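You operate a simulated robot arm through the tools that you are given. There is no shell and no other tool.

You are at the controls of a simulated two-armed robot. One attempt, no reset.

JOB
Take the cap off the numbered bottle marked "62" on the shelf under the white tank taps and lay it down there. Take the wooden pail by the still and put it on the top of the trestle. Take the pink tall tin and leave it in the blue-rim basket. Fetch the tall carton from the top of the folding table and set it on the beige small wooden tray. Take the orange tin from the top of the folding table and leave it on the top of the steel stand. Stack the white carton that says "56" from the top of the folding table on top of the white carton that says "75". Put the red tin marked "65" from the top of the folding table on the water check card and the red tin labelled "92" on the yellow run card. Any order will do. Set down upright: wooden pail by the still, tall carton, orange tin, red tin.
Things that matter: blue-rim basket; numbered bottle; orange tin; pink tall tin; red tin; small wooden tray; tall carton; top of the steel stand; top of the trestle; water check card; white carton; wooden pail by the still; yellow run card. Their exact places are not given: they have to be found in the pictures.

It is judged by the outcome, as a careful person would: the job done as asked, and still so three seconds after it is handed in. It fails if anything else is knocked over, pushed out of place, dropped, spilled or broken. Lids that push on must go on centred and level and be pressed home; caps that screw on are set level and turned clockwise until they are tight.

ROBOT AND FRAMES
Two 7-joint arms with fingered hands on one trunk, on a base that moves. Base frame: it is fixed to the floor where the robot stands at the start and does not move with it; the origin is under the middle of the robot, x ahead of it, y to its left, z up. Units: mm, degrees, N and s.
The left shoulder is at the start at [51, 152, 1147], the right one opposite. With the tool pointing down near the work surface each hand reaches from about 100 to 780 mm from the robot's upright axis, wherever it stands, measured 20 degrees to its own side. Places, roughly: blue-rim basket (26x25x17 cm) [0, 4200, 700]; numbered bottle [3000, 1000, 500]; orange tin (6x6x9 cm) [3000, 7600, 800]; pink tall tin [2750, 5750, 500]; red tin [1500, 7750, 750]; small wooden tray (33x16x4 cm) [2400, 8000, 800]; tall carton [2500, 7500, 750]; top of the steel stand [1800, 4700, 700]; top of the trestle [400, 6800, 600]; water check card [1750, 7750, 750]; white carton [1500, 7750, 750]; wooden pail by the still (17x16x22 cm) [3100, 3000, 500]; yellow run card [1000, 8250, 750]. Payload 3.8 kg a hand.
The TCP of each hand is the grasp point between the finger pads, 30 mm short of the fingertips. In the tool frame z runs along the fingers and y along their closing line. The gripper opens to 104 mm; its body begins 35 mm behind the TCP. The gripper is a hand of 5 fingers: y runs from the thumb to the fingers, the wrist lies at [-15, -104, -178] in the tool frame.
Orientation is that of the tool frame in the base frame, as [roll, pitch, yaw] about the fixed x, y, z axes, in that order (R = Rz(yaw) Ry(pitch) Rx(roll)). With the fingers straight down and the wrist toward the robot, the tool's x, y and z point along [0, 1, 0], [1, 0, 0] and [0, 0, -1] of the base frame.

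CONTROLS
- The arms move only by the tool jog_arm. It takes "left_plan", "right_plan" or both (then of equal length, played together; a hand with none holds still); each is a list of rows, each a list of 6 numbers: the turn, a rotation vector about the base's x, y, z in degrees, then the shift along the base's x, y, z in mm. In form: [[ax, ay, az, tx, ty, tz], ...]. A call has 1 to 20 rows; each row is the pose to reach, as a shift and turn from the pose commanded when the call began. Rows are played at 5 a second. More than 50 mm and 8.6 degrees between two rows, and nothing of the call is played. Where a pose cannot be reached the arm comes as near as it can. A force on the tool above 40 N (or 10 N above the force at the start of the call, whichever is more), or a blocked arm, ends the call early, and 0.2 s more pass. In this call time passes only in rows, and 0.2 s behind the last. The reply holds the time, the measured pose of the TCP, the force on the tool along the base axes, the opening and the grip force, in the units named above and with some noise, with the torque about the TCP (base axes, N m) and any sound that the robot's microphone picked up.
- Cameras (640 x 400 px; columns grow to the right, rows downward): "scene" is now at [147.8, -7, 1288.6]; the picture's right is [-0.06, -1.00, 0.01], its down [-0.67, 0.03, -0.74] and it looks along [0.74, -0.05, -0.67] (base axes); focal length 268 px, centre (320, 200). "left" rides on the left gripper at [-80, -78, -141] in its tool frame; the picture's right is [-0.78, -0.30, 0.56], its down [0.53, -0.78, 0.33] and it looks along [0.33, 0.56, 0.76] (tool axes); focal length 247 px, centre (320, 200). "right" rides on the right gripper at [80, -78, -141] in its tool frame; the picture's right is [-0.78, 0.30, -0.56], its down [-0.53, -0.78, 0.33] and it looks along [-0.33, 0.56, 0.76] (tool axes); focal length 247 px, centre (320, 200).
- capture(camera): a new picture of that camera. It takes no simulated time.
- move_column(by): moves the trunk up (or, below 0, down) by that many mm; the arms and the scene camera ride with it, the base frame stays. It gives what a move gives, with no picture.
- base_move(legs): drives the robot by 1 to 6 legs, each [ahead, left, turn to the left] in mm, mm and degrees, along the robot's own axes; the way and the turn of a leg run together, so that a leg with both is an arc; at most 1500 mm and 180 degrees a leg. The arms and the cameras ride along, it lands a little off, and it stops where it bumps. It gives what a move gives.
- set_fingers(index, middle, ring, little, thumb_bend, thumb_turn, hand): sets how far each is bent, from 0 (flat) to 1 (curled in); at 0.3 the hand is open as for a grip, at 0.7 the pads meet at the TCP. One left out holds its place. A second passes; each finger stops where it meets its share of the squeeze, and holds until it gets a number again. It is the only way to open and close the hand. It gives what a move gives, with no picture; readings hold the bend of each and the force on index, middle, ring, little, thumb and palm. thumb_turn goes from beside the hand (0) to across from the fingers (1), as for a grip.
- head_to(pan, tilt): turns the head with the scene camera to pan (to the left, within 80 degrees either way) and tilt (down, from -29 to 69), counted from straight ahead of the robot (the tilt from the chest, where the trunk bows). It gives what a move gives.
- probe_pixels(camera, pixels): for up to 12 pixels [column, row] of the newest picture of that camera ("zoom" is the newest enlarged one), the place [x, y, z] in the base frame of the surface seen there, good to about 3 mm. It takes no simulated time.
- close_up(camera, box): a new picture of the part [left, top, right, bottom] of that camera's present view, enlarged. It takes no simulated time.
- sign_off(): hands the job in; it is judged then, once.

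Unless the task says otherwise, let go and move clear before handing in.

The tools are called by a JSON object that holds its "method" and its "body". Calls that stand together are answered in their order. jog_arm: Moves the arms, as the interface text tells. Its arguments: {"type":"object","properties":{"left_plan":{"type":"array","items":{"type":"array","items":{"type":"number"}}},"right_plan":{"type":"array","items":{"type":"array","items":{"type":"number"}}}},"required":[]} The other tools are called the same way: move_column (by) moves the trunk up or down; set_fingers (index, middle, ring, little, thumb_bend, thumb_turn, hand) moves the fingers one by one; base_move (legs) drives the base; head_to (pan, tilt) turns the head that bears the scene camera; capture (camera) takes a picture; probe_pixels (camera, pixels) gives the place of the surface under pixels of a picture; close_up (camera, box) takes an enlarged picture of a part of a camera's view; sign_off () hands the job in.

At the start:

```text
clock: 0.0
left_tcp_pos: [500.0, 168.7, 886.4]
left_tool_rot: [-179.9, 0.1, 90.0]
left_ft_force: [0.0, 0.6, -0.1]
left_moment: [-0.03, 0.0, -0.02]
left_finger_gap: 103.6
left_grip_force: 0.0
left_shape: jaw
left_bend: [0.3, 0.3, 0.3, 0.3, 0.3, 0.98]
left_finger forces: [0.1, 0.1, 0.0, 0.0, 0.1, 0.1]
right_tcp_pos: [495.4, -259.3, 958.2]
right_tool_rot: [-179.9, 0.0, 90.0]
right_ft_force: [-0.5, -0.3, 0.5]
right_moment: [0.01, -0.01, -0.01]
right_finger_gap: 103.6
right_grip_force: 0.1
right_shape: jaw
right_bend: [0.3, 0.3, 0.3, 0.3, 0.3, 0.98]
right_finger forces: [0.0, 0.0, 0.1, 0.0, 0.1, 0.0]
trunk travel left (down, up): [-225.0, 231.0]
robot x, y, heading: [0.2, 1.5, 0.3]
head pan, tilt (commanded): [-3.4, 34.3]
```

scene: 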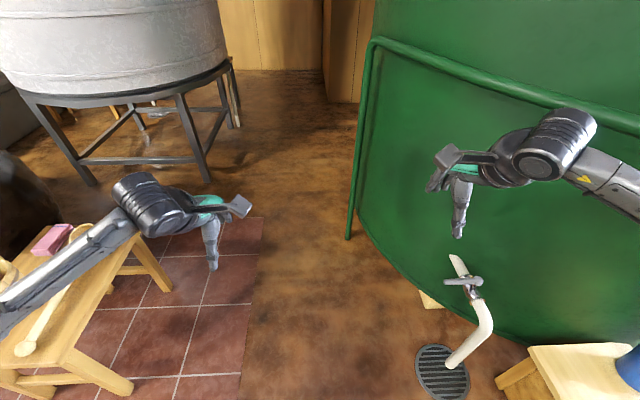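
right: 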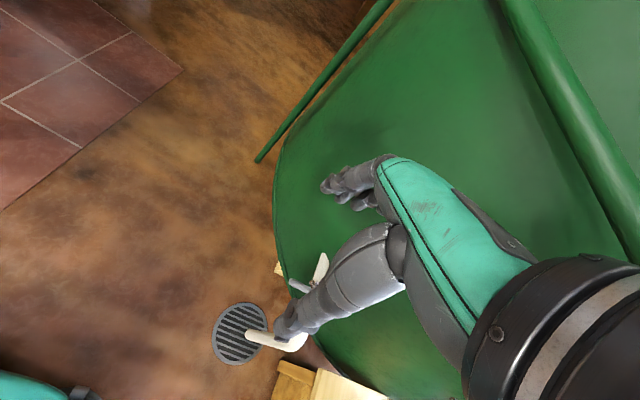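
left: 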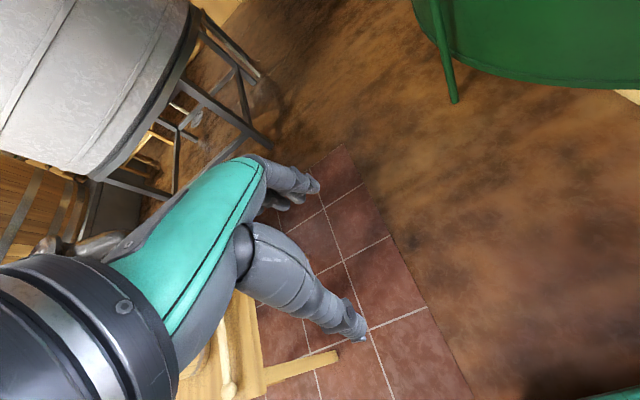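

The first pictures show a tank on legs at upper left, a green tank at right and a small wooden bench at lower left; none of the job's objects is certain yet. I'll look around with the head before driving.

{"method": "head_to", "body": {"pan": 60, "tilt": 15}}

{"method": "capture", "body": {"camera": "scene"}}

{"method": "head_to", "body": {"pan": 10, "tilt": 10}}

{"method": "capture", "body": {"camera": "scene"}}

```text
clock: 1.3
left_tcp_pos: [500.0, 169.8, 885.2]
left_tool_rot: [-180.0, 0.1, 89.9]
left_ft_force: [-0.5, -0.4, 0.1]
left_moment: [-0.01, 0.0, 0.02]
left_finger_gap: 103.7
left_grip_force: 0.1
left_shape: jaw
left_bend: [0.3, 0.3, 0.3, 0.3, 0.3, 0.98]
left_finger forces: [0.0, 0.0, 0.1, 0.0, 0.0, 0.0]
right_tcp_pos: [494.2, -258.7, 957.6]
right_tool_rot: [-179.9, 0.0, 90.1]
right_ft_force: [-0.8, 0.2, 0.6]
right_moment: [0.02, -0.01, 0.01]
right_finger_gap: 103.4
right_grip_force: 0.1
right_shape: jaw
right_bend: [0.3, 0.3, 0.3, 0.3, 0.3, 0.98]
right_finger forces: [0.1, 0.0, 0.0, 0.1, 0.0, 0.0]
trunk travel left (down, up): [-225.0, 231.0]
robot x, y, heading: [3.3, -0.2, -0.1]
head pan, tilt (commanded): [60.0, 15.0]
```

```text
taken
```

scene: 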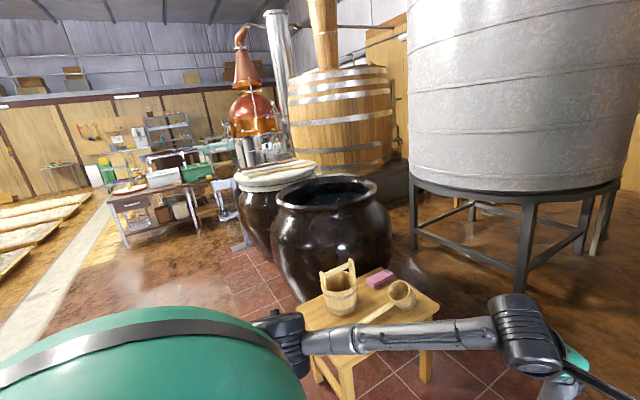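

```text
clock: 2.5
left_tcp_pos: [499.2, 169.4, 886.1]
left_tool_rot: [-179.9, 0.0, 90.0]
left_ft_force: [0.7, 1.2, 0.2]
left_moment: [0.01, 0.01, -0.03]
left_finger_gap: 103.7
left_grip_force: 0.1
left_shape: jaw
left_bend: [0.3, 0.3, 0.3, 0.3, 0.3, 0.98]
left_finger forces: [0.0, 0.0, 0.0, 0.1, 0.0, 0.0]
right_tcp_pos: [493.9, -260.4, 957.0]
right_tool_rot: [-180.0, 0.0, 90.1]
right_ft_force: [0.2, -0.6, 0.2]
right_moment: [0.02, 0.0, 0.0]
right_finger_gap: 103.5
right_grip_force: 0.1
right_shape: jaw
right_bend: [0.3, 0.3, 0.3, 0.3, 0.3, 0.98]
right_finger forces: [0.0, 0.0, 0.0, 0.1, 0.0, 0.0]
trunk travel left (down, up): [-225.0, 231.0]
robot x, y, heading: [-4.2, -0.6, -0.1]
head pan, tilt (commanded): [10.0, 10.0]
```

```text
taken
```

scene: 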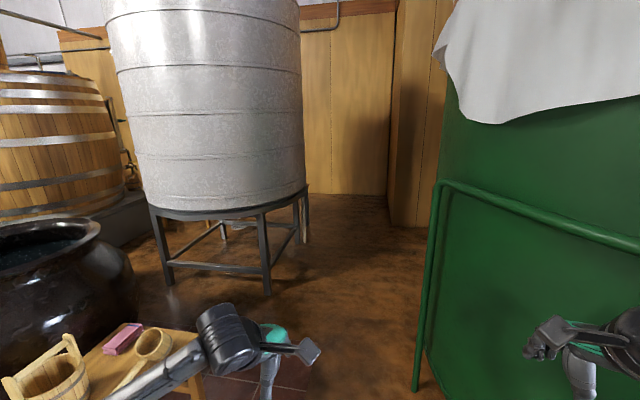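

The head view shows the galvanised tank ahead-left, jars, a still and a workbench area further left (around pixel 160,190). I'll probe several pixels to build a map, and look further left and right.

{"method": "probe_pixels", "body": {"camera": "scene", "pixels": [[170, 283], [268, 293], [303, 240], [222, 238], [350, 190], [415, 388], [400, 220], [300, 220], [110, 290], [140, 345], [60, 200]]}}

{"method": "head_to", "body": {"pan": 78, "tilt": 15}}

{"method": "capture", "body": {"camera": "scene"}}

{"method": "head_to", "body": {"pan": -60, "tilt": 20}}

{"method": "capture", "body": {"camera": "scene"}}

```text
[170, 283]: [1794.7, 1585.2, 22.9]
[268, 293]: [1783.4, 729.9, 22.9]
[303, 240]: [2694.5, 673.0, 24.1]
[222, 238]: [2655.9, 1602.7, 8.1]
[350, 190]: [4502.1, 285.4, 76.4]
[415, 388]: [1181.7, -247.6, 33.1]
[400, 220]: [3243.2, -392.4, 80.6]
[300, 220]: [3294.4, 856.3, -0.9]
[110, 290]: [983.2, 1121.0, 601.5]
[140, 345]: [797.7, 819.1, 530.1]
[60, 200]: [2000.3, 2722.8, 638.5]
```

```text
clock: 3.9
left_tcp_pos: [499.1, 168.9, 884.3]
left_tool_rot: [180.0, -0.1, 90.0]
left_ft_force: [-0.2, 0.3, 0.0]
left_moment: [-0.01, 0.01, 0.02]
left_finger_gap: 103.6
left_grip_force: 0.0
left_shape: jaw
left_bend: [0.3, 0.3, 0.3, 0.3, 0.3, 0.98]
left_finger forces: [0.0, 0.1, 0.0, 0.1, 0.0, 0.1]
right_tcp_pos: [495.0, -259.7, 957.4]
right_tool_rot: [-179.9, -0.1, 90.0]
right_ft_force: [-0.7, 0.1, 0.5]
right_moment: [-0.02, 0.02, 0.01]
right_finger_gap: 104.0
right_grip_force: 0.1
right_shape: jaw
right_bend: [0.3, 0.3, 0.3, 0.3, 0.3, 0.98]
right_finger forces: [0.0, 0.0, 0.0, 0.0, 0.0, 0.1]
trunk travel left (down, up): [-225.0, 231.0]
robot x, y, heading: [2.4, 1.7, 0.1]
head pan, tilt (commanded): [78.0, 15.0]
```

```text
taken
```

scene: 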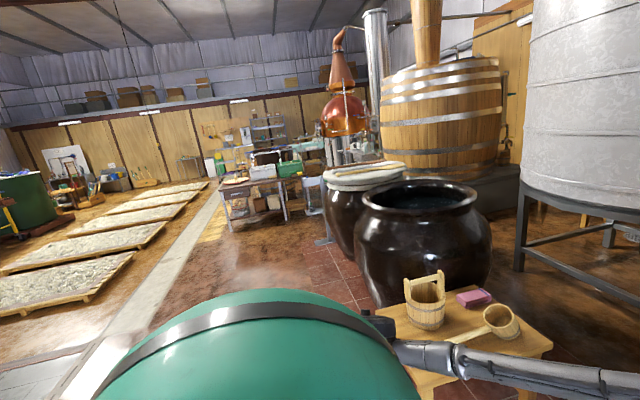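

```text
clock: 6.1
left_tcp_pos: [500.5, 168.4, 885.6]
left_tool_rot: [-180.0, 0.0, 90.0]
left_ft_force: [0.0, -0.1, -0.2]
left_moment: [-0.01, -0.01, -0.03]
left_finger_gap: 103.7
left_grip_force: 0.1
left_shape: jaw
left_bend: [0.3, 0.3, 0.3, 0.3, 0.3, 0.98]
left_finger forces: [0.1, 0.0, 0.0, 0.0, 0.0, 0.1]
right_tcp_pos: [495.0, -259.2, 957.9]
right_tool_rot: [-180.0, 0.0, 90.1]
right_ft_force: [1.1, -0.5, 0.0]
right_moment: [-0.01, -0.02, 0.01]
right_finger_gap: 103.6
right_grip_force: 0.0
right_shape: jaw
right_bend: [0.3, 0.3, 0.3, 0.3, 0.3, 0.98]
right_finger forces: [0.0, 0.0, 0.1, 0.0, 0.0, 0.0]
trunk travel left (down, up): [-225.0, 231.0]
robot x, y, heading: [1.9, -0.9, 0.1]
head pan, tilt (commanded): [-60.0, 20.0]
```

```text
taken
```

scene: 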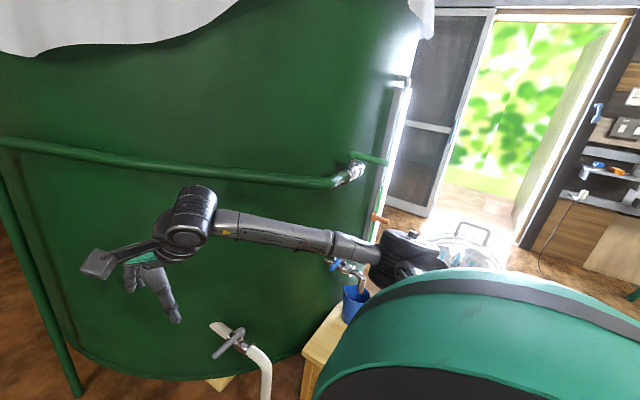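

The galvanised tank's legs stand at x 1.79–2.69 m, y 0.73–1.6 m; the green frame bar at (415,388) is at [1182,-248]. I'll check the bench's edges and what stands behind the galvanised tank before driving.

{"method": "head_to", "body": {"pan": 40, "tilt": 35}}

{"method": "capture", "body": {"camera": "scene"}}

{"method": "head_to", "body": {"pan": 25, "tilt": 8}}

{"method": "capture", "body": {"camera": "scene"}}

```text
clock: 7.9
left_tcp_pos: [499.7, 169.8, 886.3]
left_tool_rot: [-180.0, 0.0, 90.0]
left_ft_force: [0.2, 0.9, 0.3]
left_moment: [0.0, 0.05, -0.03]
left_finger_gap: 103.5
left_grip_force: 0.0
left_shape: jaw
left_bend: [0.3, 0.3, 0.3, 0.3, 0.3, 0.98]
left_finger forces: [0.0, 0.1, 0.0, 0.0, 0.1, 0.0]
right_tcp_pos: [495.4, -259.3, 957.1]
right_tool_rot: [-179.9, 0.0, 90.0]
right_ft_force: [-0.1, -0.4, 0.0]
right_moment: [-0.02, -0.01, -0.02]
right_finger_gap: 103.8
right_grip_force: 0.0
right_shape: jaw
right_bend: [0.3, 0.3, 0.3, 0.3, 0.3, 0.98]
right_finger forces: [0.0, 0.1, 0.0, 0.0, 0.1, 0.0]
trunk travel left (down, up): [-225.0, 231.0]
robot x, y, heading: [4.1, 0.1, 0.1]
head pan, tilt (commanded): [40.0, 35.0]
```

```text
taken
```

scene: 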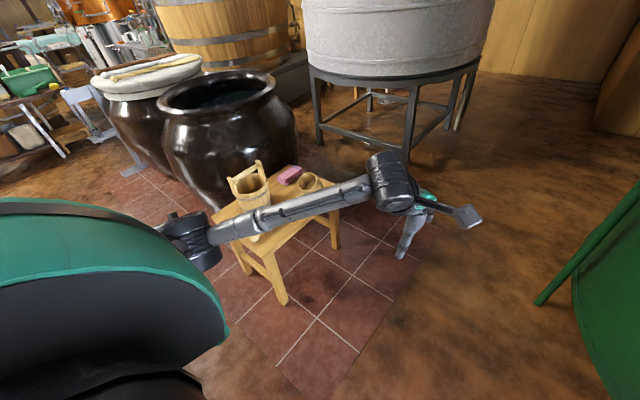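

```text
clock: 8.8
left_tcp_pos: [501.5, 169.3, 885.1]
left_tool_rot: [180.0, 0.1, 90.0]
left_ft_force: [0.2, -0.9, 0.4]
left_moment: [-0.02, -0.02, 0.0]
left_finger_gap: 103.7
left_grip_force: 0.2
left_shape: jaw
left_bend: [0.3, 0.3, 0.3, 0.3, 0.3, 0.98]
left_finger forces: [0.1, 0.1, 0.0, 0.1, 0.1, 0.0]
right_tcp_pos: [495.9, -259.6, 959.4]
right_tool_rot: [-180.0, 0.0, 90.0]
right_ft_force: [-0.6, 0.5, 0.1]
right_moment: [-0.02, 0.04, 0.01]
right_finger_gap: 103.7
right_grip_force: 0.1
right_shape: jaw
right_bend: [0.3, 0.3, 0.3, 0.3, 0.3, 0.98]
right_finger forces: [0.0, 0.0, 0.0, 0.1, 0.0, 0.1]
trunk travel left (down, up): [-225.0, 231.0]
robot x, y, heading: [-1.4, -2.0, 0.4]
head pan, tilt (commanded): [25.0, 8.0]
```

```text
taken
```

scene: 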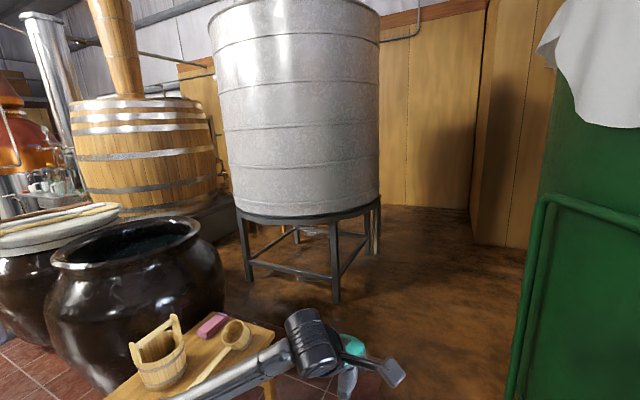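

Behind the galvanised tank's far leg (around pixel 372,240) something pale is standing; the numbered bottle should be around there. I'll drive ahead through the gap between the bench and the green tank and look from there.

{"method": "base_move", "body": {"legs": [[300, 200, 0], [1000, 0, 0]]}}

{"method": "head_to", "body": {"pan": 30, "tilt": 25}}

{"method": "capture", "body": {"camera": "scene"}}

```text
clock: 13.9
left_tcp_pos: [1364.4, 379.9, 887.2]
left_tool_rot: [179.5, 1.0, 88.9]
left_ft_force: [0.2, 0.6, 0.3]
left_moment: [-0.02, 0.01, 0.0]
left_finger_gap: 103.6
left_grip_force: 0.0
left_shape: jaw
left_bend: [0.3, 0.3, 0.3, 0.3, 0.3, 0.98]
left_finger forces: [0.1, 0.0, 0.0, 0.0, 0.0, 0.0]
right_tcp_pos: [1348.6, -49.2, 966.9]
right_tool_rot: [179.5, 1.3, 88.6]
right_ft_force: [-0.2, -0.6, -0.3]
right_moment: [-0.01, 0.0, -0.01]
right_finger_gap: 103.8
right_grip_force: 0.1
right_shape: jaw
right_bend: [0.3, 0.3, 0.3, 0.3, 0.3, 0.98]
right_finger forces: [0.0, 0.0, 0.0, 0.0, 0.0, 0.1]
trunk travel left (down, up): [-225.0, 231.0]
robot x, y, heading: [866.5, 209.2, -1.3]
head pan, tilt (commanded): [25.0, 8.0]
stopped in leg 2: the robot was blocked; the commanded pose is now the measured one
```

```text
clock: 14.7
left_tcp_pos: [1362.9, 379.2, 887.3]
left_tool_rot: [179.5, 0.9, 88.9]
left_ft_force: [0.7, -0.2, -1.1]
left_moment: [0.01, -0.03, 0.02]
left_finger_gap: 103.7
left_grip_force: 0.0
left_shape: jaw
left_bend: [0.3, 0.3, 0.3, 0.3, 0.3, 0.98]
left_finger forces: [0.1, 0.0, 0.1, 0.0, 0.0, 0.1]
right_tcp_pos: [1349.6, -49.0, 966.5]
right_tool_rot: [179.6, 0.9, 88.8]
right_ft_force: [0.5, 0.5, -0.1]
right_moment: [0.03, 0.0, -0.03]
right_finger_gap: 103.8
right_grip_force: 0.1
right_shape: jaw
right_bend: [0.3, 0.3, 0.3, 0.3, 0.3, 0.98]
right_finger forces: [0.1, 0.0, 0.1, 0.1, 0.1, 0.0]
trunk travel left (down, up): [-225.0, 231.0]
robot x, y, heading: [867.9, 204.0, -1.3]
head pan, tilt (commanded): [30.0, 25.0]
```

```text
taken
```

scene: 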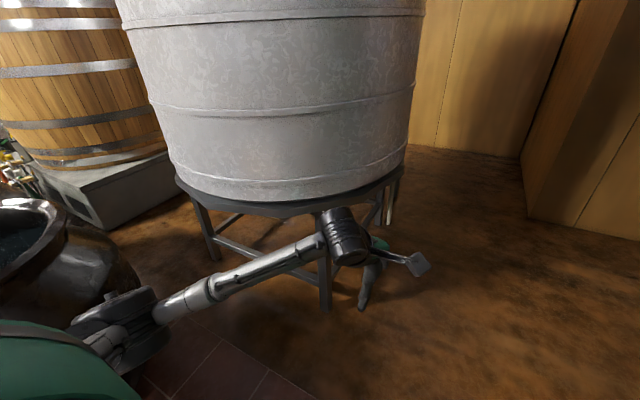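

The base stopped at x 866, y 209, so something was touched. I'll look down on both sides to see what.

{"method": "head_to", "body": {"pan": 70, "tilt": 55}}

{"method": "capture", "body": {"camera": "scene"}}

{"method": "head_to", "body": {"pan": -60, "tilt": 55}}

{"method": "capture", "body": {"camera": "scene"}}

{"method": "head_to", "body": {"pan": 0, "tilt": 65}}

{"method": "capture", "body": {"camera": "scene"}}

```text
clock: 15.8
left_tcp_pos: [1362.1, 380.5, 887.0]
left_tool_rot: [179.6, 1.0, 89.0]
left_ft_force: [-1.3, -0.3, -0.6]
left_moment: [-0.02, 0.02, 0.01]
left_finger_gap: 104.0
left_grip_force: 0.1
left_shape: jaw
left_bend: [0.3, 0.3, 0.3, 0.3, 0.3, 0.98]
left_finger forces: [0.1, 0.0, 0.0, 0.0, 0.1, 0.0]
right_tcp_pos: [1348.1, -47.4, 968.0]
right_tool_rot: [179.5, 1.1, 88.9]
right_ft_force: [0.2, 1.2, 1.0]
right_moment: [-0.03, 0.06, 0.0]
right_finger_gap: 104.0
right_grip_force: 0.1
right_shape: jaw
right_bend: [0.3, 0.3, 0.3, 0.3, 0.3, 0.98]
right_finger forces: [0.1, 0.1, 0.0, 0.0, 0.1, 0.0]
trunk travel left (down, up): [-225.0, 231.0]
robot x, y, heading: [865.9, 205.7, -1.1]
head pan, tilt (commanded): [70.0, 55.0]
```

```text
taken
```

scene: 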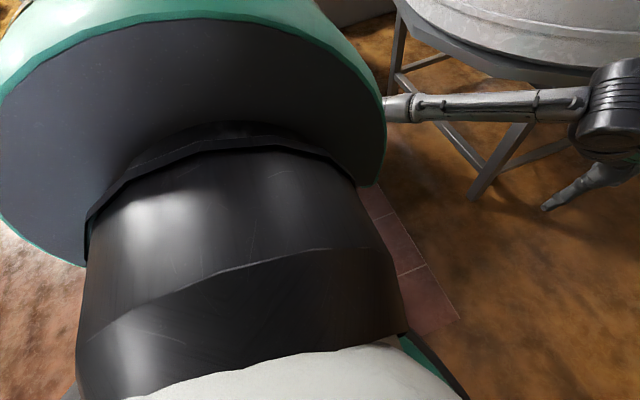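

```text
clock: 17.9
left_tcp_pos: [1362.1, 379.3, 887.7]
left_tool_rot: [179.4, 1.1, 88.9]
left_ft_force: [0.5, 0.1, -0.4]
left_moment: [-0.01, 0.01, 0.01]
left_finger_gap: 103.9
left_grip_force: 0.1
left_shape: jaw
left_bend: [0.3, 0.3, 0.3, 0.3, 0.3, 0.98]
left_finger forces: [0.1, 0.1, 0.0, 0.1, 0.1, 0.0]
right_tcp_pos: [1347.1, -47.8, 967.3]
right_tool_rot: [179.6, 1.1, 88.9]
right_ft_force: [0.0, -0.6, 0.4]
right_moment: [0.0, -0.01, -0.02]
right_finger_gap: 104.2
right_grip_force: 0.0
right_shape: jaw
right_bend: [0.3, 0.3, 0.3, 0.3, 0.3, 0.98]
right_finger forces: [0.0, 0.0, 0.1, 0.0, 0.0, 0.0]
trunk travel left (down, up): [-225.0, 231.0]
robot x, y, heading: [865.5, 205.0, -0.9]
head pan, tilt (commanded): [-60.0, 55.0]
```

```text
taken
```

scene: 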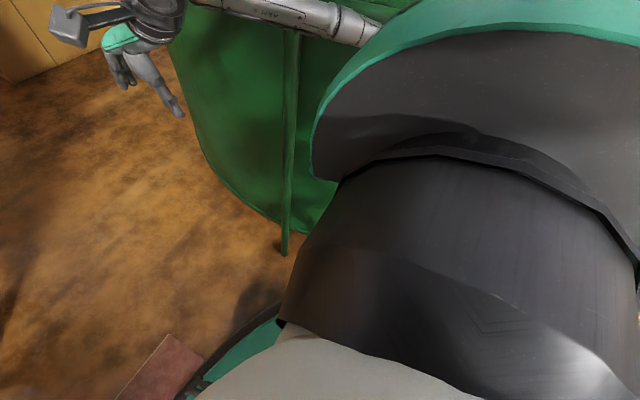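

```text
clock: 19.2
left_tcp_pos: [1360.3, 379.2, 886.8]
left_tool_rot: [179.5, 1.0, 88.9]
left_ft_force: [0.9, -0.6, 0.4]
left_moment: [-0.02, 0.02, 0.01]
left_finger_gap: 103.8
left_grip_force: 0.1
left_shape: jaw
left_bend: [0.3, 0.3, 0.3, 0.3, 0.3, 0.98]
left_finger forces: [0.1, 0.0, 0.0, 0.0, 0.0, 0.1]
right_tcp_pos: [1348.2, -49.3, 967.7]
right_tool_rot: [179.5, 1.2, 88.9]
right_ft_force: [-0.2, 0.6, 0.3]
right_moment: [0.04, 0.03, 0.02]
right_finger_gap: 104.1
right_grip_force: 0.0
right_shape: jaw
right_bend: [0.3, 0.3, 0.3, 0.3, 0.3, 0.98]
right_finger forces: [0.1, 0.1, 0.0, 0.1, 0.0, 0.0]
trunk travel left (down, up): [-225.0, 231.0]
robot x, y, heading: [863.1, 206.8, -1.0]
head pan, tilt (commanded): [0.0, 65.0]
```

```text
taken
```

scene: 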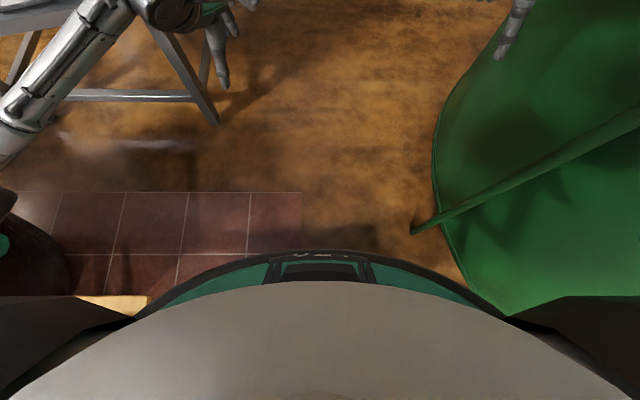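

The front of the base is near the green frame's bar (415,232) on the right and the bench corner (110,305) on the left. I'll probe these to learn my footprint.

{"method": "probe_pixels", "body": {"camera": "scene", "pixels": [[414, 232], [320, 256], [440, 205], [470, 300], [180, 290], [130, 303], [90, 303], [490, 312], [436, 222], [30, 250], [20, 300], [600, 130]]}}

```text
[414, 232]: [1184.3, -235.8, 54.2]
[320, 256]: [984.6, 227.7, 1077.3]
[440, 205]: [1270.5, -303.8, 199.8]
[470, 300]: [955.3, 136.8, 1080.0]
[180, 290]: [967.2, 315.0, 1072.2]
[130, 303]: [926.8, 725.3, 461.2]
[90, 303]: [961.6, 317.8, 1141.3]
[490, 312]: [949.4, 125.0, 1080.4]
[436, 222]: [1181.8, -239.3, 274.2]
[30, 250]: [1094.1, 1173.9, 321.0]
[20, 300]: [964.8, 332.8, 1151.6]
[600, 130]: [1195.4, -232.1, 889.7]
```

The piece visible in front is just the chest. I'll look at the right and left elbows to see which part touched.

{"method": "head_to", "body": {"pan": -50, "tilt": 30}}

{"method": "capture", "body": {"camera": "scene"}}

{"method": "probe_pixels", "body": {"camera": "scene", "pixels": [[320, 200], [250, 150], [300, 100], [200, 200], [380, 200], [420, 250], [250, 300], [150, 150], [280, 200], [350, 150]]}}

{"method": "head_to", "body": {"pan": 55, "tilt": 30}}

{"method": "capture", "body": {"camera": "scene"}}

{"method": "probe_pixels", "body": {"camera": "scene", "pixels": [[320, 200], [250, 250], [300, 250], [200, 200], [100, 200], [200, 300], [250, 300], [400, 250], [280, 200], [350, 250]]}}

```text
clock: 20.4
left_tcp_pos: [1361.6, 381.9, 887.7]
left_tool_rot: [179.5, 1.1, 89.0]
left_ft_force: [1.0, 0.5, -0.3]
left_moment: [-0.02, -0.01, 0.01]
left_finger_gap: 103.8
left_grip_force: 0.1
left_shape: jaw
left_bend: [0.3, 0.3, 0.3, 0.3, 0.3, 0.98]
left_finger forces: [0.0, 0.0, 0.0, 0.0, 0.1, 0.1]
right_tcp_pos: [1348.0, -47.6, 968.2]
right_tool_rot: [179.6, 1.1, 89.0]
right_ft_force: [0.2, 0.1, 0.1]
right_moment: [0.03, 0.02, 0.0]
right_finger_gap: 103.8
right_grip_force: 0.1
right_shape: jaw
right_bend: [0.3, 0.3, 0.3, 0.3, 0.3, 0.98]
right_finger forces: [0.1, 0.2, 0.0, 0.0, 0.0, 0.0]
trunk travel left (down, up): [-225.0, 231.0]
robot x, y, heading: [865.3, 208.1, -0.9]
head pan, tilt (commanded): [-50.0, 30.0]
```

```text
taken
```

scene: 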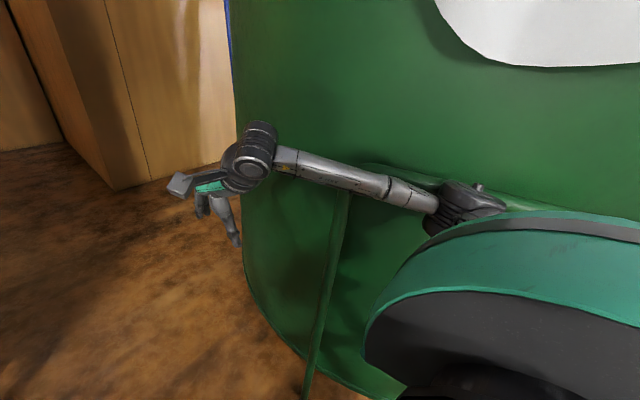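

```text
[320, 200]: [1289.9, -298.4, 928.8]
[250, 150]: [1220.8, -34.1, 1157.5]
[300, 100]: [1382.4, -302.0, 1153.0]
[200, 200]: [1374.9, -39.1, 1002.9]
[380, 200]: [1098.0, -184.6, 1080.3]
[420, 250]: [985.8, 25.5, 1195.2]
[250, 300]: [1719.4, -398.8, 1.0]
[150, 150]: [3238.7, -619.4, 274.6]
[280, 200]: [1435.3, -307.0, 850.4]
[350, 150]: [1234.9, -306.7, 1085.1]
```

```text
clock: 22.2
left_tcp_pos: [1362.5, 379.9, 887.6]
left_tool_rot: [179.5, 1.0, 89.0]
left_ft_force: [0.6, -0.2, 0.9]
left_moment: [0.02, -0.02, -0.02]
left_finger_gap: 103.6
left_grip_force: 0.0
left_shape: jaw
left_bend: [0.3, 0.3, 0.3, 0.3, 0.3, 0.98]
left_finger forces: [0.0, 0.0, 0.1, 0.0, 0.0, 0.1]
right_tcp_pos: [1348.3, -48.9, 967.9]
right_tool_rot: [179.5, 1.1, 88.9]
right_ft_force: [0.4, 0.4, 0.5]
right_moment: [0.06, -0.01, 0.02]
right_finger_gap: 103.8
right_grip_force: 0.1
right_shape: jaw
right_bend: [0.3, 0.3, 0.3, 0.3, 0.3, 0.98]
right_finger forces: [0.0, 0.0, 0.1, 0.0, 0.0, 0.0]
trunk travel left (down, up): [-225.0, 231.0]
robot x, y, heading: [868.1, 207.2, -1.1]
head pan, tilt (commanded): [55.0, 30.0]
```

```text
taken
```

scene: 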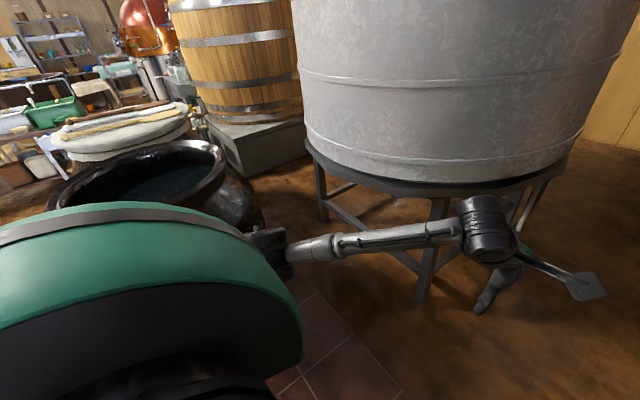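

```text
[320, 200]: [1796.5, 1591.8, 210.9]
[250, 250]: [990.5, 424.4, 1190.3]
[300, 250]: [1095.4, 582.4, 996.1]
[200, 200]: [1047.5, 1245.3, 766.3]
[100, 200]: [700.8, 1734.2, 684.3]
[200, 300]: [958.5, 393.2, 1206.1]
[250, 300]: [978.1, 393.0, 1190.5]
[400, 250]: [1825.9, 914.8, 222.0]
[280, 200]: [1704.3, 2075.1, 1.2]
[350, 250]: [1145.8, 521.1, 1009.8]
```

The right elbow at about [1080,-220,1060] touched the green frame's upright; nothing moved. I'll back off and stretch the arms forward and lower so the elbows come in.

{"method": "base_move", "body": {"legs": [[-60, 60, 1]]}}

{"method": "jog_arm", "body": {"left_plan": [[0, 0, 0, 30, -15, -20], [0, 0, 0, 60, -30, -40], [0, 0, 0, 90, -45, -60], [0, 0, 0, 120, -60, -80]], "right_plan": [[0, 0, 0, 30, 15, -40], [0, 0, 0, 60, 30, -80], [0, 0, 0, 90, 45, -120], [0, 0, 0, 120, 60, -160]]}}

{"method": "head_to", "body": {"pan": -50, "tilt": 30}}

{"method": "capture", "body": {"camera": "scene"}}

```text
clock: 23.3
left_tcp_pos: [1310.0, 423.3, 886.0]
left_tool_rot: [-179.9, -0.4, 89.5]
left_ft_force: [-0.6, -0.4, -0.4]
left_moment: [0.03, 0.02, -0.01]
left_finger_gap: 103.7
left_grip_force: 0.0
left_shape: jaw
left_bend: [0.3, 0.3, 0.3, 0.3, 0.3, 0.98]
left_finger forces: [0.1, 0.0, 0.0, 0.0, 0.0, 0.0]
right_tcp_pos: [1298.9, -7.4, 955.4]
right_tool_rot: [-179.8, -0.3, 89.5]
right_ft_force: [0.1, -0.7, 0.1]
right_moment: [0.0, 0.0, 0.02]
right_finger_gap: 103.8
right_grip_force: 0.1
right_shape: jaw
right_bend: [0.3, 0.3, 0.3, 0.3, 0.3, 0.98]
right_finger forces: [0.0, 0.1, 0.0, 0.0, 0.1, 0.1]
trunk travel left (down, up): [-225.0, 231.0]
robot x, y, heading: [803.8, 259.3, -0.3]
head pan, tilt (commanded): [55.0, 30.0]
```

```text
refused: row 1 steps farther than a row can; nothing moved
```

```text
clock: 25.1
left_tcp_pos: [1310.4, 425.4, 885.9]
left_tool_rot: [-179.8, -0.3, 89.5]
left_ft_force: [0.1, -0.5, 0.1]
left_moment: [0.0, -0.01, -0.03]
left_finger_gap: 103.8
left_grip_force: 0.1
left_shape: jaw
left_bend: [0.3, 0.3, 0.3, 0.3, 0.3, 0.98]
left_finger forces: [0.0, 0.0, 0.1, 0.0, 0.0, 0.0]
right_tcp_pos: [1300.7, -4.6, 955.6]
right_tool_rot: [-179.8, -0.1, 89.5]
right_ft_force: [0.6, -0.9, 1.1]
right_moment: [0.01, 0.0, -0.01]
right_finger_gap: 103.8
right_grip_force: 0.1
right_shape: jaw
right_bend: [0.3, 0.3, 0.3, 0.3, 0.3, 0.98]
right_finger forces: [0.1, 0.1, 0.0, 0.0, 0.0, 0.0]
trunk travel left (down, up): [-225.0, 231.0]
robot x, y, heading: [806.0, 265.8, -0.5]
head pan, tilt (commanded): [-50.0, 30.0]
```

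```text
taken
```

scene: 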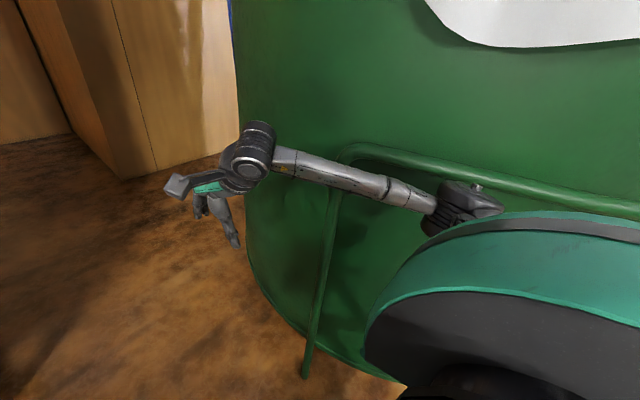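

Row step was slightly over 50 mm. I'll resend with smaller steps.

{"method": "jog_arm", "body": {"left_plan": [[0, 0, 0, 24, -10, -14], [0, 0, 0, 48, -20, -28], [0, 0, 0, 72, -30, -42], [0, 0, 0, 96, -40, -56], [0, 0, 0, 120, -50, -70]], "right_plan": [[0, 0, 0, 24, 10, -28], [0, 0, 0, 48, 20, -56], [0, 0, 0, 72, 30, -84], [0, 0, 0, 96, 40, -112], [0, 0, 0, 120, 50, -140]]}}

{"method": "capture", "body": {"camera": "scene"}}

```text
clock: 26.3
left_tcp_pos: [1431.2, 373.4, 811.7]
left_tool_rot: [-179.9, -0.3, 89.4]
left_ft_force: [-0.4, 0.4, -0.3]
left_moment: [0.01, 0.02, 0.01]
left_finger_gap: 103.8
left_grip_force: 0.0
left_shape: jaw
left_bend: [0.3, 0.3, 0.3, 0.3, 0.3, 0.98]
left_finger forces: [0.0, 0.0, 0.0, 0.0, 0.0, 0.0]
right_tcp_pos: [1420.8, 47.8, 814.9]
right_tool_rot: [-179.8, -0.2, 89.6]
right_ft_force: [0.1, 0.6, 0.4]
right_moment: [-0.01, 0.03, -0.01]
right_finger_gap: 104.2
right_grip_force: 0.1
right_shape: jaw
right_bend: [0.3, 0.3, 0.3, 0.3, 0.3, 0.98]
right_finger forces: [0.1, 0.1, 0.1, 0.0, 0.0, 0.0]
trunk travel left (down, up): [-225.0, 231.0]
robot x, y, heading: [807.5, 261.5, -0.3]
head pan, tilt (commanded): [-50.0, 30.0]
```

```text
taken
```

scene: 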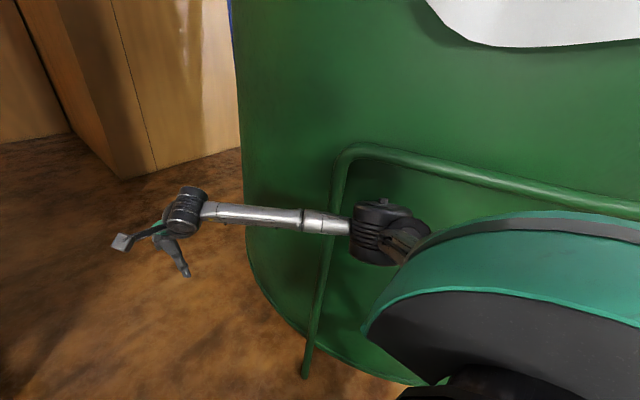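

{"method": "probe_pixels", "body": {"camera": "scene", "pixels": [[375, 225], [390, 205], [355, 155], [325, 222], [400, 165], [312, 340], [245, 260], [240, 100], [123, 180], [150, 178]]}}

{"method": "head_to", "body": {"pan": 45, "tilt": 20}}

{"method": "capture", "body": {"camera": "scene"}}

```text
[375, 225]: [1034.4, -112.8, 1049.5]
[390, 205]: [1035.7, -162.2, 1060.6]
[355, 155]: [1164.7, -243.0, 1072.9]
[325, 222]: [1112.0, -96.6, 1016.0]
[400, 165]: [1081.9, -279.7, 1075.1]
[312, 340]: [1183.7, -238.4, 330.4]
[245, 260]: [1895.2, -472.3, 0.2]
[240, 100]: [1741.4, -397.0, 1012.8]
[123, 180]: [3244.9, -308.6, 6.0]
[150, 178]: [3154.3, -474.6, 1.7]
```

```text
clock: 28.0
left_tcp_pos: [1428.7, 374.3, 811.8]
left_tool_rot: [-179.9, -0.3, 89.5]
left_ft_force: [-0.2, 0.2, 0.1]
left_moment: [0.01, -0.03, 0.02]
left_finger_gap: 103.8
left_grip_force: 0.0
left_shape: jaw
left_bend: [0.3, 0.3, 0.3, 0.3, 0.3, 0.98]
left_finger forces: [0.1, 0.0, 0.1, 0.0, 0.1, 0.0]
right_tcp_pos: [1419.2, 47.8, 815.8]
right_tool_rot: [-179.8, -0.2, 89.5]
right_ft_force: [-0.2, -0.2, -0.2]
right_moment: [0.0, -0.01, -0.01]
right_finger_gap: 104.1
right_grip_force: 0.0
right_shape: jaw
right_bend: [0.3, 0.3, 0.3, 0.3, 0.3, 0.98]
right_finger forces: [0.0, 0.0, 0.0, 0.1, 0.0, 0.1]
trunk travel left (down, up): [-225.0, 231.0]
robot x, y, heading: [806.6, 262.7, -0.5]
head pan, tilt (commanded): [45.0, 20.0]
```

```text
taken
```

scene: 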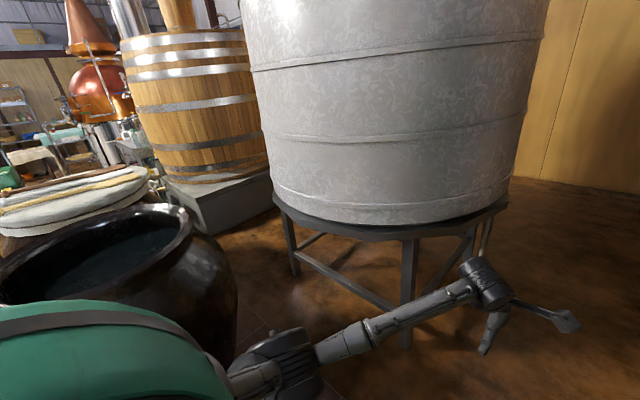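

The elbows are still about 450 mm out, so I'll steer: left to y≈320 past the frame, then diagonally right past the galvanised tank.

{"method": "base_move", "body": {"legs": [[0, 60, 0], [450, 10, 0], [650, -330, 0]]}}

{"method": "head_to", "body": {"pan": 45, "tilt": 25}}

{"method": "capture", "body": {"camera": "scene"}}

```text
clock: 34.9
left_tcp_pos: [2517.6, 106.8, 813.1]
left_tool_rot: [-179.9, -0.3, 90.2]
left_ft_force: [-0.2, -0.7, -0.3]
left_moment: [-0.02, 0.01, 0.02]
left_finger_gap: 103.8
left_grip_force: 0.1
left_shape: jaw
left_bend: [0.3, 0.3, 0.3, 0.3, 0.3, 0.98]
left_finger forces: [0.0, 0.1, 0.0, 0.1, 0.0, 0.0]
right_tcp_pos: [2511.5, -218.7, 814.4]
right_tool_rot: [-179.8, -0.1, 90.2]
right_ft_force: [-0.3, -0.6, -0.3]
right_moment: [-0.01, -0.02, -0.03]
right_finger_gap: 103.6
right_grip_force: 0.1
right_shape: jaw
right_bend: [0.3, 0.3, 0.3, 0.3, 0.3, 0.98]
right_finger forces: [0.1, 0.0, 0.0, 0.1, 0.0, 0.0]
trunk travel left (down, up): [-225.0, 231.0]
robot x, y, heading: [1895.9, -7.7, 0.1]
head pan, tilt (commanded): [45.0, 20.0]
```

```text
clock: 35.5
left_tcp_pos: [2517.7, 106.9, 813.2]
left_tool_rot: [-179.9, -0.3, 90.3]
left_ft_force: [0.0, 0.3, -0.3]
left_moment: [0.0, -0.01, -0.03]
left_finger_gap: 103.7
left_grip_force: 0.0
left_shape: jaw
left_bend: [0.3, 0.3, 0.3, 0.3, 0.3, 0.98]
left_finger forces: [0.0, 0.0, 0.0, 0.1, 0.0, 0.0]
right_tcp_pos: [2510.5, -219.7, 815.3]
right_tool_rot: [-179.8, -0.2, 90.0]
right_ft_force: [0.4, 0.1, 0.4]
right_moment: [0.02, 0.01, -0.01]
right_finger_gap: 104.0
right_grip_force: 0.1
right_shape: jaw
right_bend: [0.3, 0.3, 0.3, 0.3, 0.3, 0.98]
right_finger forces: [0.1, 0.0, 0.0, 0.0, 0.0, 0.0]
trunk travel left (down, up): [-225.0, 231.0]
robot x, y, heading: [1898.4, -9.3, 0.1]
head pan, tilt (commanded): [45.0, 25.0]
```

```text
taken
```

scene: 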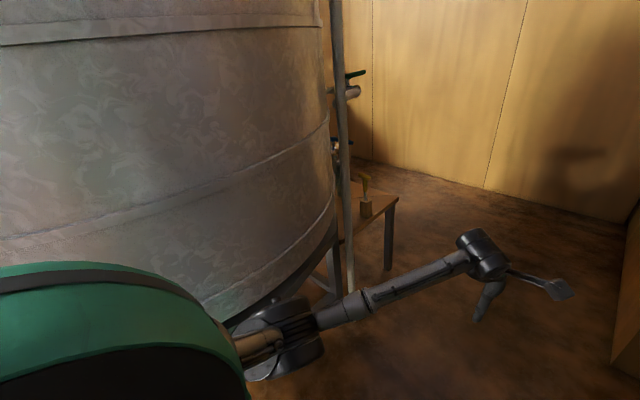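

Behind the galvanised tank there is a small table at (375,205) below taps at (350,90) and (340,140). I'll probe it and drive on to see it properly.

{"method": "probe_pixels", "body": {"camera": "scene", "pixels": [[375, 195], [365, 215], [388, 265], [395, 200], [345, 240], [352, 90], [340, 143], [485, 185], [630, 220], [615, 360], [365, 160]]}}

{"method": "base_move", "body": {"legs": [[700, -20, 0]]}}

{"method": "head_to", "body": {"pan": 70, "tilt": 30}}

{"method": "capture", "body": {"camera": "scene"}}

```text
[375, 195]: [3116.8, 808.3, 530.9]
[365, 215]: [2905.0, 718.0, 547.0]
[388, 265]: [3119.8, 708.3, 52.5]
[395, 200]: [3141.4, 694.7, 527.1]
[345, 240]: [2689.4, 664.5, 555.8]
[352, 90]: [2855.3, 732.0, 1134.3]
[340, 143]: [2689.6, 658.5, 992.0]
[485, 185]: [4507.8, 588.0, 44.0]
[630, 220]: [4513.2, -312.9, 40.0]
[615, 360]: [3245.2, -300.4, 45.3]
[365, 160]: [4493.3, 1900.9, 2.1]
```

```text
clock: 39.4
left_tcp_pos: [3227.5, 105.4, 813.6]
left_tool_rot: [-179.8, -0.3, 91.2]
left_ft_force: [0.1, 1.6, 1.1]
left_moment: [0.0, 0.02, -0.02]
left_finger_gap: 103.8
left_grip_force: 0.1
left_shape: jaw
left_bend: [0.3, 0.3, 0.3, 0.3, 0.3, 0.98]
left_finger forces: [0.1, 0.0, 0.1, 0.0, 0.0, 0.1]
right_tcp_pos: [3226.0, -220.7, 816.1]
right_tool_rot: [-179.8, -0.2, 91.1]
right_ft_force: [-0.5, 0.2, -0.5]
right_moment: [-0.01, 0.01, 0.02]
right_finger_gap: 103.9
right_grip_force: 0.0
right_shape: jaw
right_bend: [0.3, 0.3, 0.3, 0.3, 0.3, 0.98]
right_finger forces: [0.0, 0.1, 0.0, 0.1, 0.0, 0.0]
trunk travel left (down, up): [-225.0, 231.0]
robot x, y, heading: [2606.2, -22.5, 0.8]
head pan, tilt (commanded): [45.0, 25.0]
```

```text
clock: 40.3
left_tcp_pos: [3227.1, 105.3, 813.4]
left_tool_rot: [-179.8, -0.4, 91.2]
left_ft_force: [-0.7, -0.4, -0.6]
left_moment: [0.0, 0.02, 0.0]
left_finger_gap: 103.7
left_grip_force: 0.0
left_shape: jaw
left_bend: [0.3, 0.3, 0.3, 0.3, 0.3, 0.98]
left_finger forces: [0.1, 0.1, 0.0, 0.1, 0.0, 0.1]
right_tcp_pos: [3225.1, -219.8, 814.1]
right_tool_rot: [-179.9, -0.2, 91.1]
right_ft_force: [0.4, -0.2, -0.2]
right_moment: [0.01, 0.0, -0.02]
right_finger_gap: 104.0
right_grip_force: 0.1
right_shape: jaw
right_bend: [0.3, 0.3, 0.3, 0.3, 0.3, 0.98]
right_finger forces: [0.0, 0.0, 0.1, 0.0, 0.0, 0.1]
trunk travel left (down, up): [-225.0, 231.0]
robot x, y, heading: [2607.7, -25.0, 0.9]
head pan, tilt (commanded): [70.0, 30.0]
```

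```text
taken
```

scene: 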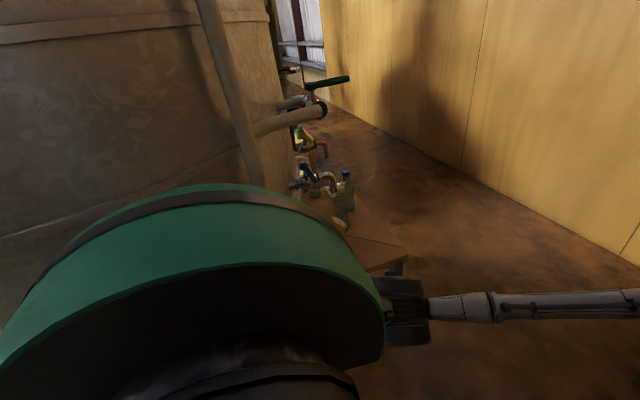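

The shelf is at z≈527, x 2.85–3.14 m, y from 0.7 m, with taps jutting over it; an open passage lies at x>3.2 m. I'll stretch the arms further forward to bring the elbows in before going through the gap by the wall corner.

{"method": "jog_arm", "body": {"left_plan": [[0, 0, 0, 35, 10, 0], [0, 0, 0, 70, 20, 0], [0, 0, 0, 105, 30, 0]], "right_plan": [[0, 0, 0, 35, 10, 0], [0, 0, 0, 70, 20, 0], [0, 0, 0, 105, 30, 0]]}}

{"method": "capture", "body": {"camera": "scene"}}

{"method": "head_to", "body": {"pan": -50, "tilt": 30}}

{"method": "capture", "body": {"camera": "scene"}}

```text
clock: 41.1
left_tcp_pos: [3332.1, 136.2, 812.1]
left_tool_rot: [-179.9, -0.3, 90.9]
left_ft_force: [0.0, -0.3, 0.2]
left_moment: [-0.02, 0.0, -0.01]
left_finger_gap: 103.6
left_grip_force: 0.2
left_shape: jaw
left_bend: [0.3, 0.3, 0.3, 0.3, 0.3, 0.98]
left_finger forces: [0.0, 0.0, 0.0, 0.0, 0.0, 0.0]
right_tcp_pos: [3330.3, -191.8, 814.9]
right_tool_rot: [-179.8, -0.2, 91.1]
right_ft_force: [-0.5, -0.4, -0.4]
right_moment: [0.01, 0.02, -0.02]
right_finger_gap: 104.1
right_grip_force: 0.0
right_shape: jaw
right_bend: [0.3, 0.3, 0.3, 0.3, 0.3, 0.98]
right_finger forces: [0.0, 0.0, 0.0, 0.0, 0.0, 0.0]
trunk travel left (down, up): [-225.0, 231.0]
robot x, y, heading: [2610.0, -22.8, 1.1]
head pan, tilt (commanded): [70.0, 30.0]
```

```text
taken
```

scene: 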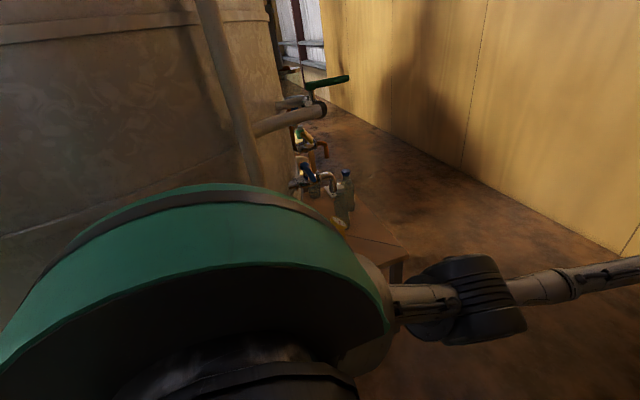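

```text
clock: 43.1
left_tcp_pos: [3331.6, 135.9, 813.5]
left_tool_rot: [-179.9, -0.3, 91.2]
left_ft_force: [0.3, -0.3, -0.1]
left_moment: [0.0, -0.01, 0.02]
left_finger_gap: 103.8
left_grip_force: 0.1
left_shape: jaw
left_bend: [0.3, 0.3, 0.3, 0.3, 0.3, 0.98]
left_finger forces: [0.0, 0.1, 0.1, 0.0, 0.1, 0.1]
right_tcp_pos: [3329.8, -192.8, 814.9]
right_tool_rot: [-179.9, -0.1, 91.1]
right_ft_force: [-0.8, 0.4, -0.9]
right_moment: [-0.02, 0.0, 0.0]
right_finger_gap: 103.8
right_grip_force: 0.1
right_shape: jaw
right_bend: [0.3, 0.3, 0.3, 0.3, 0.3, 0.98]
right_finger forces: [0.0, 0.0, 0.0, 0.0, 0.1, 0.1]
trunk travel left (down, up): [-225.0, 231.0]
robot x, y, heading: [2612.0, -23.9, 1.2]
head pan, tilt (commanded): [-50.0, 30.0]
```

```text
taken
```

scene: 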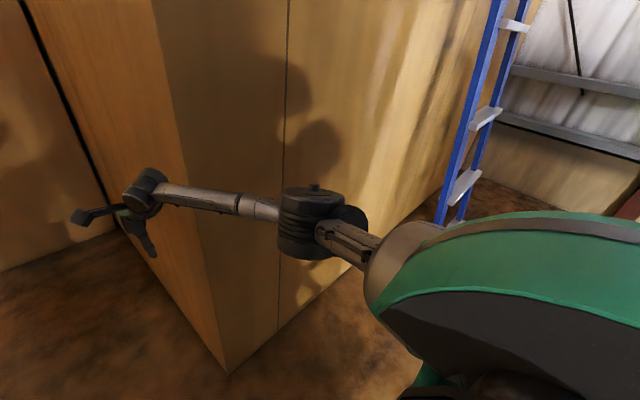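

The wall's corner shows at (228,372) with my right elbow at (310,225). I'll probe both for clearance.

{"method": "probe_pixels", "body": {"camera": "scene", "pixels": [[228, 370], [200, 180], [305, 200], [320, 245], [290, 230], [135, 190], [80, 217], [100, 230], [300, 120], [340, 235]]}}

```text
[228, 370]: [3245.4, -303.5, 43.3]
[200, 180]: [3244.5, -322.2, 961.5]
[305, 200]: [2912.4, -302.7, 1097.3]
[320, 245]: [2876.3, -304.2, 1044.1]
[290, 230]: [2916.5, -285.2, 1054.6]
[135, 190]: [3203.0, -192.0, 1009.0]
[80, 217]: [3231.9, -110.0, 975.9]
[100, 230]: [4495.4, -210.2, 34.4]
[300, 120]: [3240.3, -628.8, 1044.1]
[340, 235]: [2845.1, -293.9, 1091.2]
```

Elbows are now only ~340 mm out and the wall corner is at y=-303. I'll shift left, go ahead into the passage and turn left.

{"method": "base_move", "body": {"legs": [[0, 200, -1], [900, 20, 0], [0, 0, 90]]}}

{"method": "head_to", "body": {"pan": 30, "tilt": 25}}

{"method": "capture", "body": {"camera": "scene"}}

```text
clock: 52.8
left_tcp_pos: [3405.8, 927.8, 814.2]
left_tool_rot: [-179.9, -0.4, 177.2]
left_ft_force: [-0.6, 0.3, 0.2]
left_moment: [0.0, 0.02, 0.02]
left_finger_gap: 103.9
left_grip_force: 0.1
left_shape: jaw
left_bend: [0.3, 0.3, 0.3, 0.3, 0.3, 0.98]
left_finger forces: [0.0, 0.1, 0.0, 0.0, 0.0, 0.0]
right_tcp_pos: [3734.1, 903.7, 815.3]
right_tool_rot: [-179.8, -0.2, 177.1]
right_ft_force: [-0.9, 0.7, -0.3]
right_moment: [0.03, 0.0, -0.03]
right_finger_gap: 103.7
right_grip_force: 0.1
right_shape: jaw
right_bend: [0.3, 0.3, 0.3, 0.3, 0.3, 0.98]
right_finger forces: [0.1, 0.0, 0.0, 0.1, 0.0, 0.1]
trunk travel left (down, up): [-225.0, 231.0]
robot x, y, heading: [3517.5, 196.0, 87.2]
head pan, tilt (commanded): [-50.0, 30.0]
```

```text
clock: 54.3
left_tcp_pos: [3405.6, 928.1, 813.4]
left_tool_rot: [-179.9, -0.3, 177.2]
left_ft_force: [0.2, 1.1, -0.6]
left_moment: [0.02, 0.0, 0.01]
left_finger_gap: 103.6
left_grip_force: 0.1
left_shape: jaw
left_bend: [0.3, 0.3, 0.3, 0.3, 0.3, 0.98]
left_finger forces: [0.0, 0.1, 0.0, 0.0, 0.0, 0.0]
right_tcp_pos: [3734.6, 903.4, 815.0]
right_tool_rot: [-179.8, -0.2, 177.1]
right_ft_force: [0.6, 0.4, -0.5]
right_moment: [0.01, 0.02, 0.0]
right_finger_gap: 103.9
right_grip_force: 0.1
right_shape: jaw
right_bend: [0.3, 0.3, 0.3, 0.3, 0.3, 0.98]
right_finger forces: [0.0, 0.0, 0.0, 0.0, 0.0, 0.1]
trunk travel left (down, up): [-225.0, 231.0]
robot x, y, heading: [3514.3, 192.5, 87.2]
head pan, tilt (commanded): [30.0, 25.0]
```

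```text
taken
```

scene: 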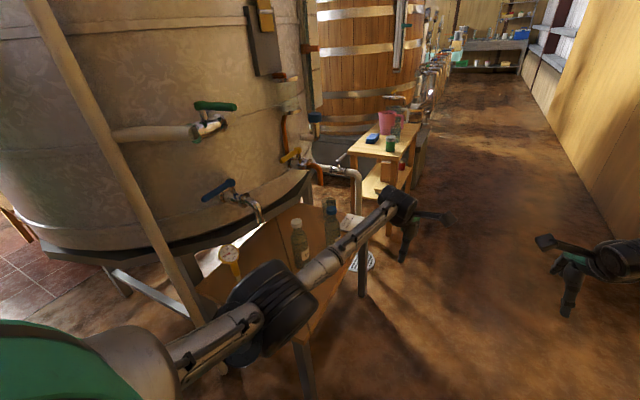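

Two bottles stand on the shelf at (300,238) and (331,225), by a gauge and taps. I'll probe them and the shelf.

{"method": "probe_pixels", "body": {"camera": "scene", "pixels": [[300, 240], [296, 223], [331, 225], [330, 203], [228, 255], [362, 295], [300, 335], [255, 215], [215, 125], [355, 222], [300, 262], [350, 165]]}}

{"method": "close_up", "body": {"camera": "scene", "box": [200, 160, 400, 300]}}

```text
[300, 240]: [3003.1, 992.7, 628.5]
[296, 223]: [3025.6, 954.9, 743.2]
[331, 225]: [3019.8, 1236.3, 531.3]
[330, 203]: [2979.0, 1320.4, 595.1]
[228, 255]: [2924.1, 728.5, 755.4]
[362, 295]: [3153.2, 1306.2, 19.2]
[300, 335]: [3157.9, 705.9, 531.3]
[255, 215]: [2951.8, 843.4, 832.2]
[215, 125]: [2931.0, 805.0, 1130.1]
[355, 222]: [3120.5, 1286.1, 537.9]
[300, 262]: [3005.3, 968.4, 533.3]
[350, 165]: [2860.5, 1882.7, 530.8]
```

```text
2.86 times, centred on (300, 230) of scene
```

zoom: 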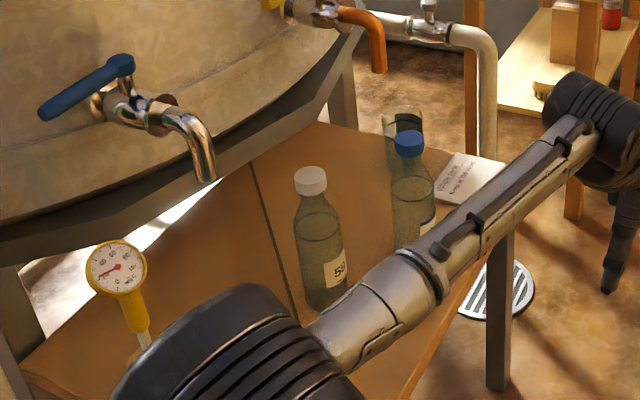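

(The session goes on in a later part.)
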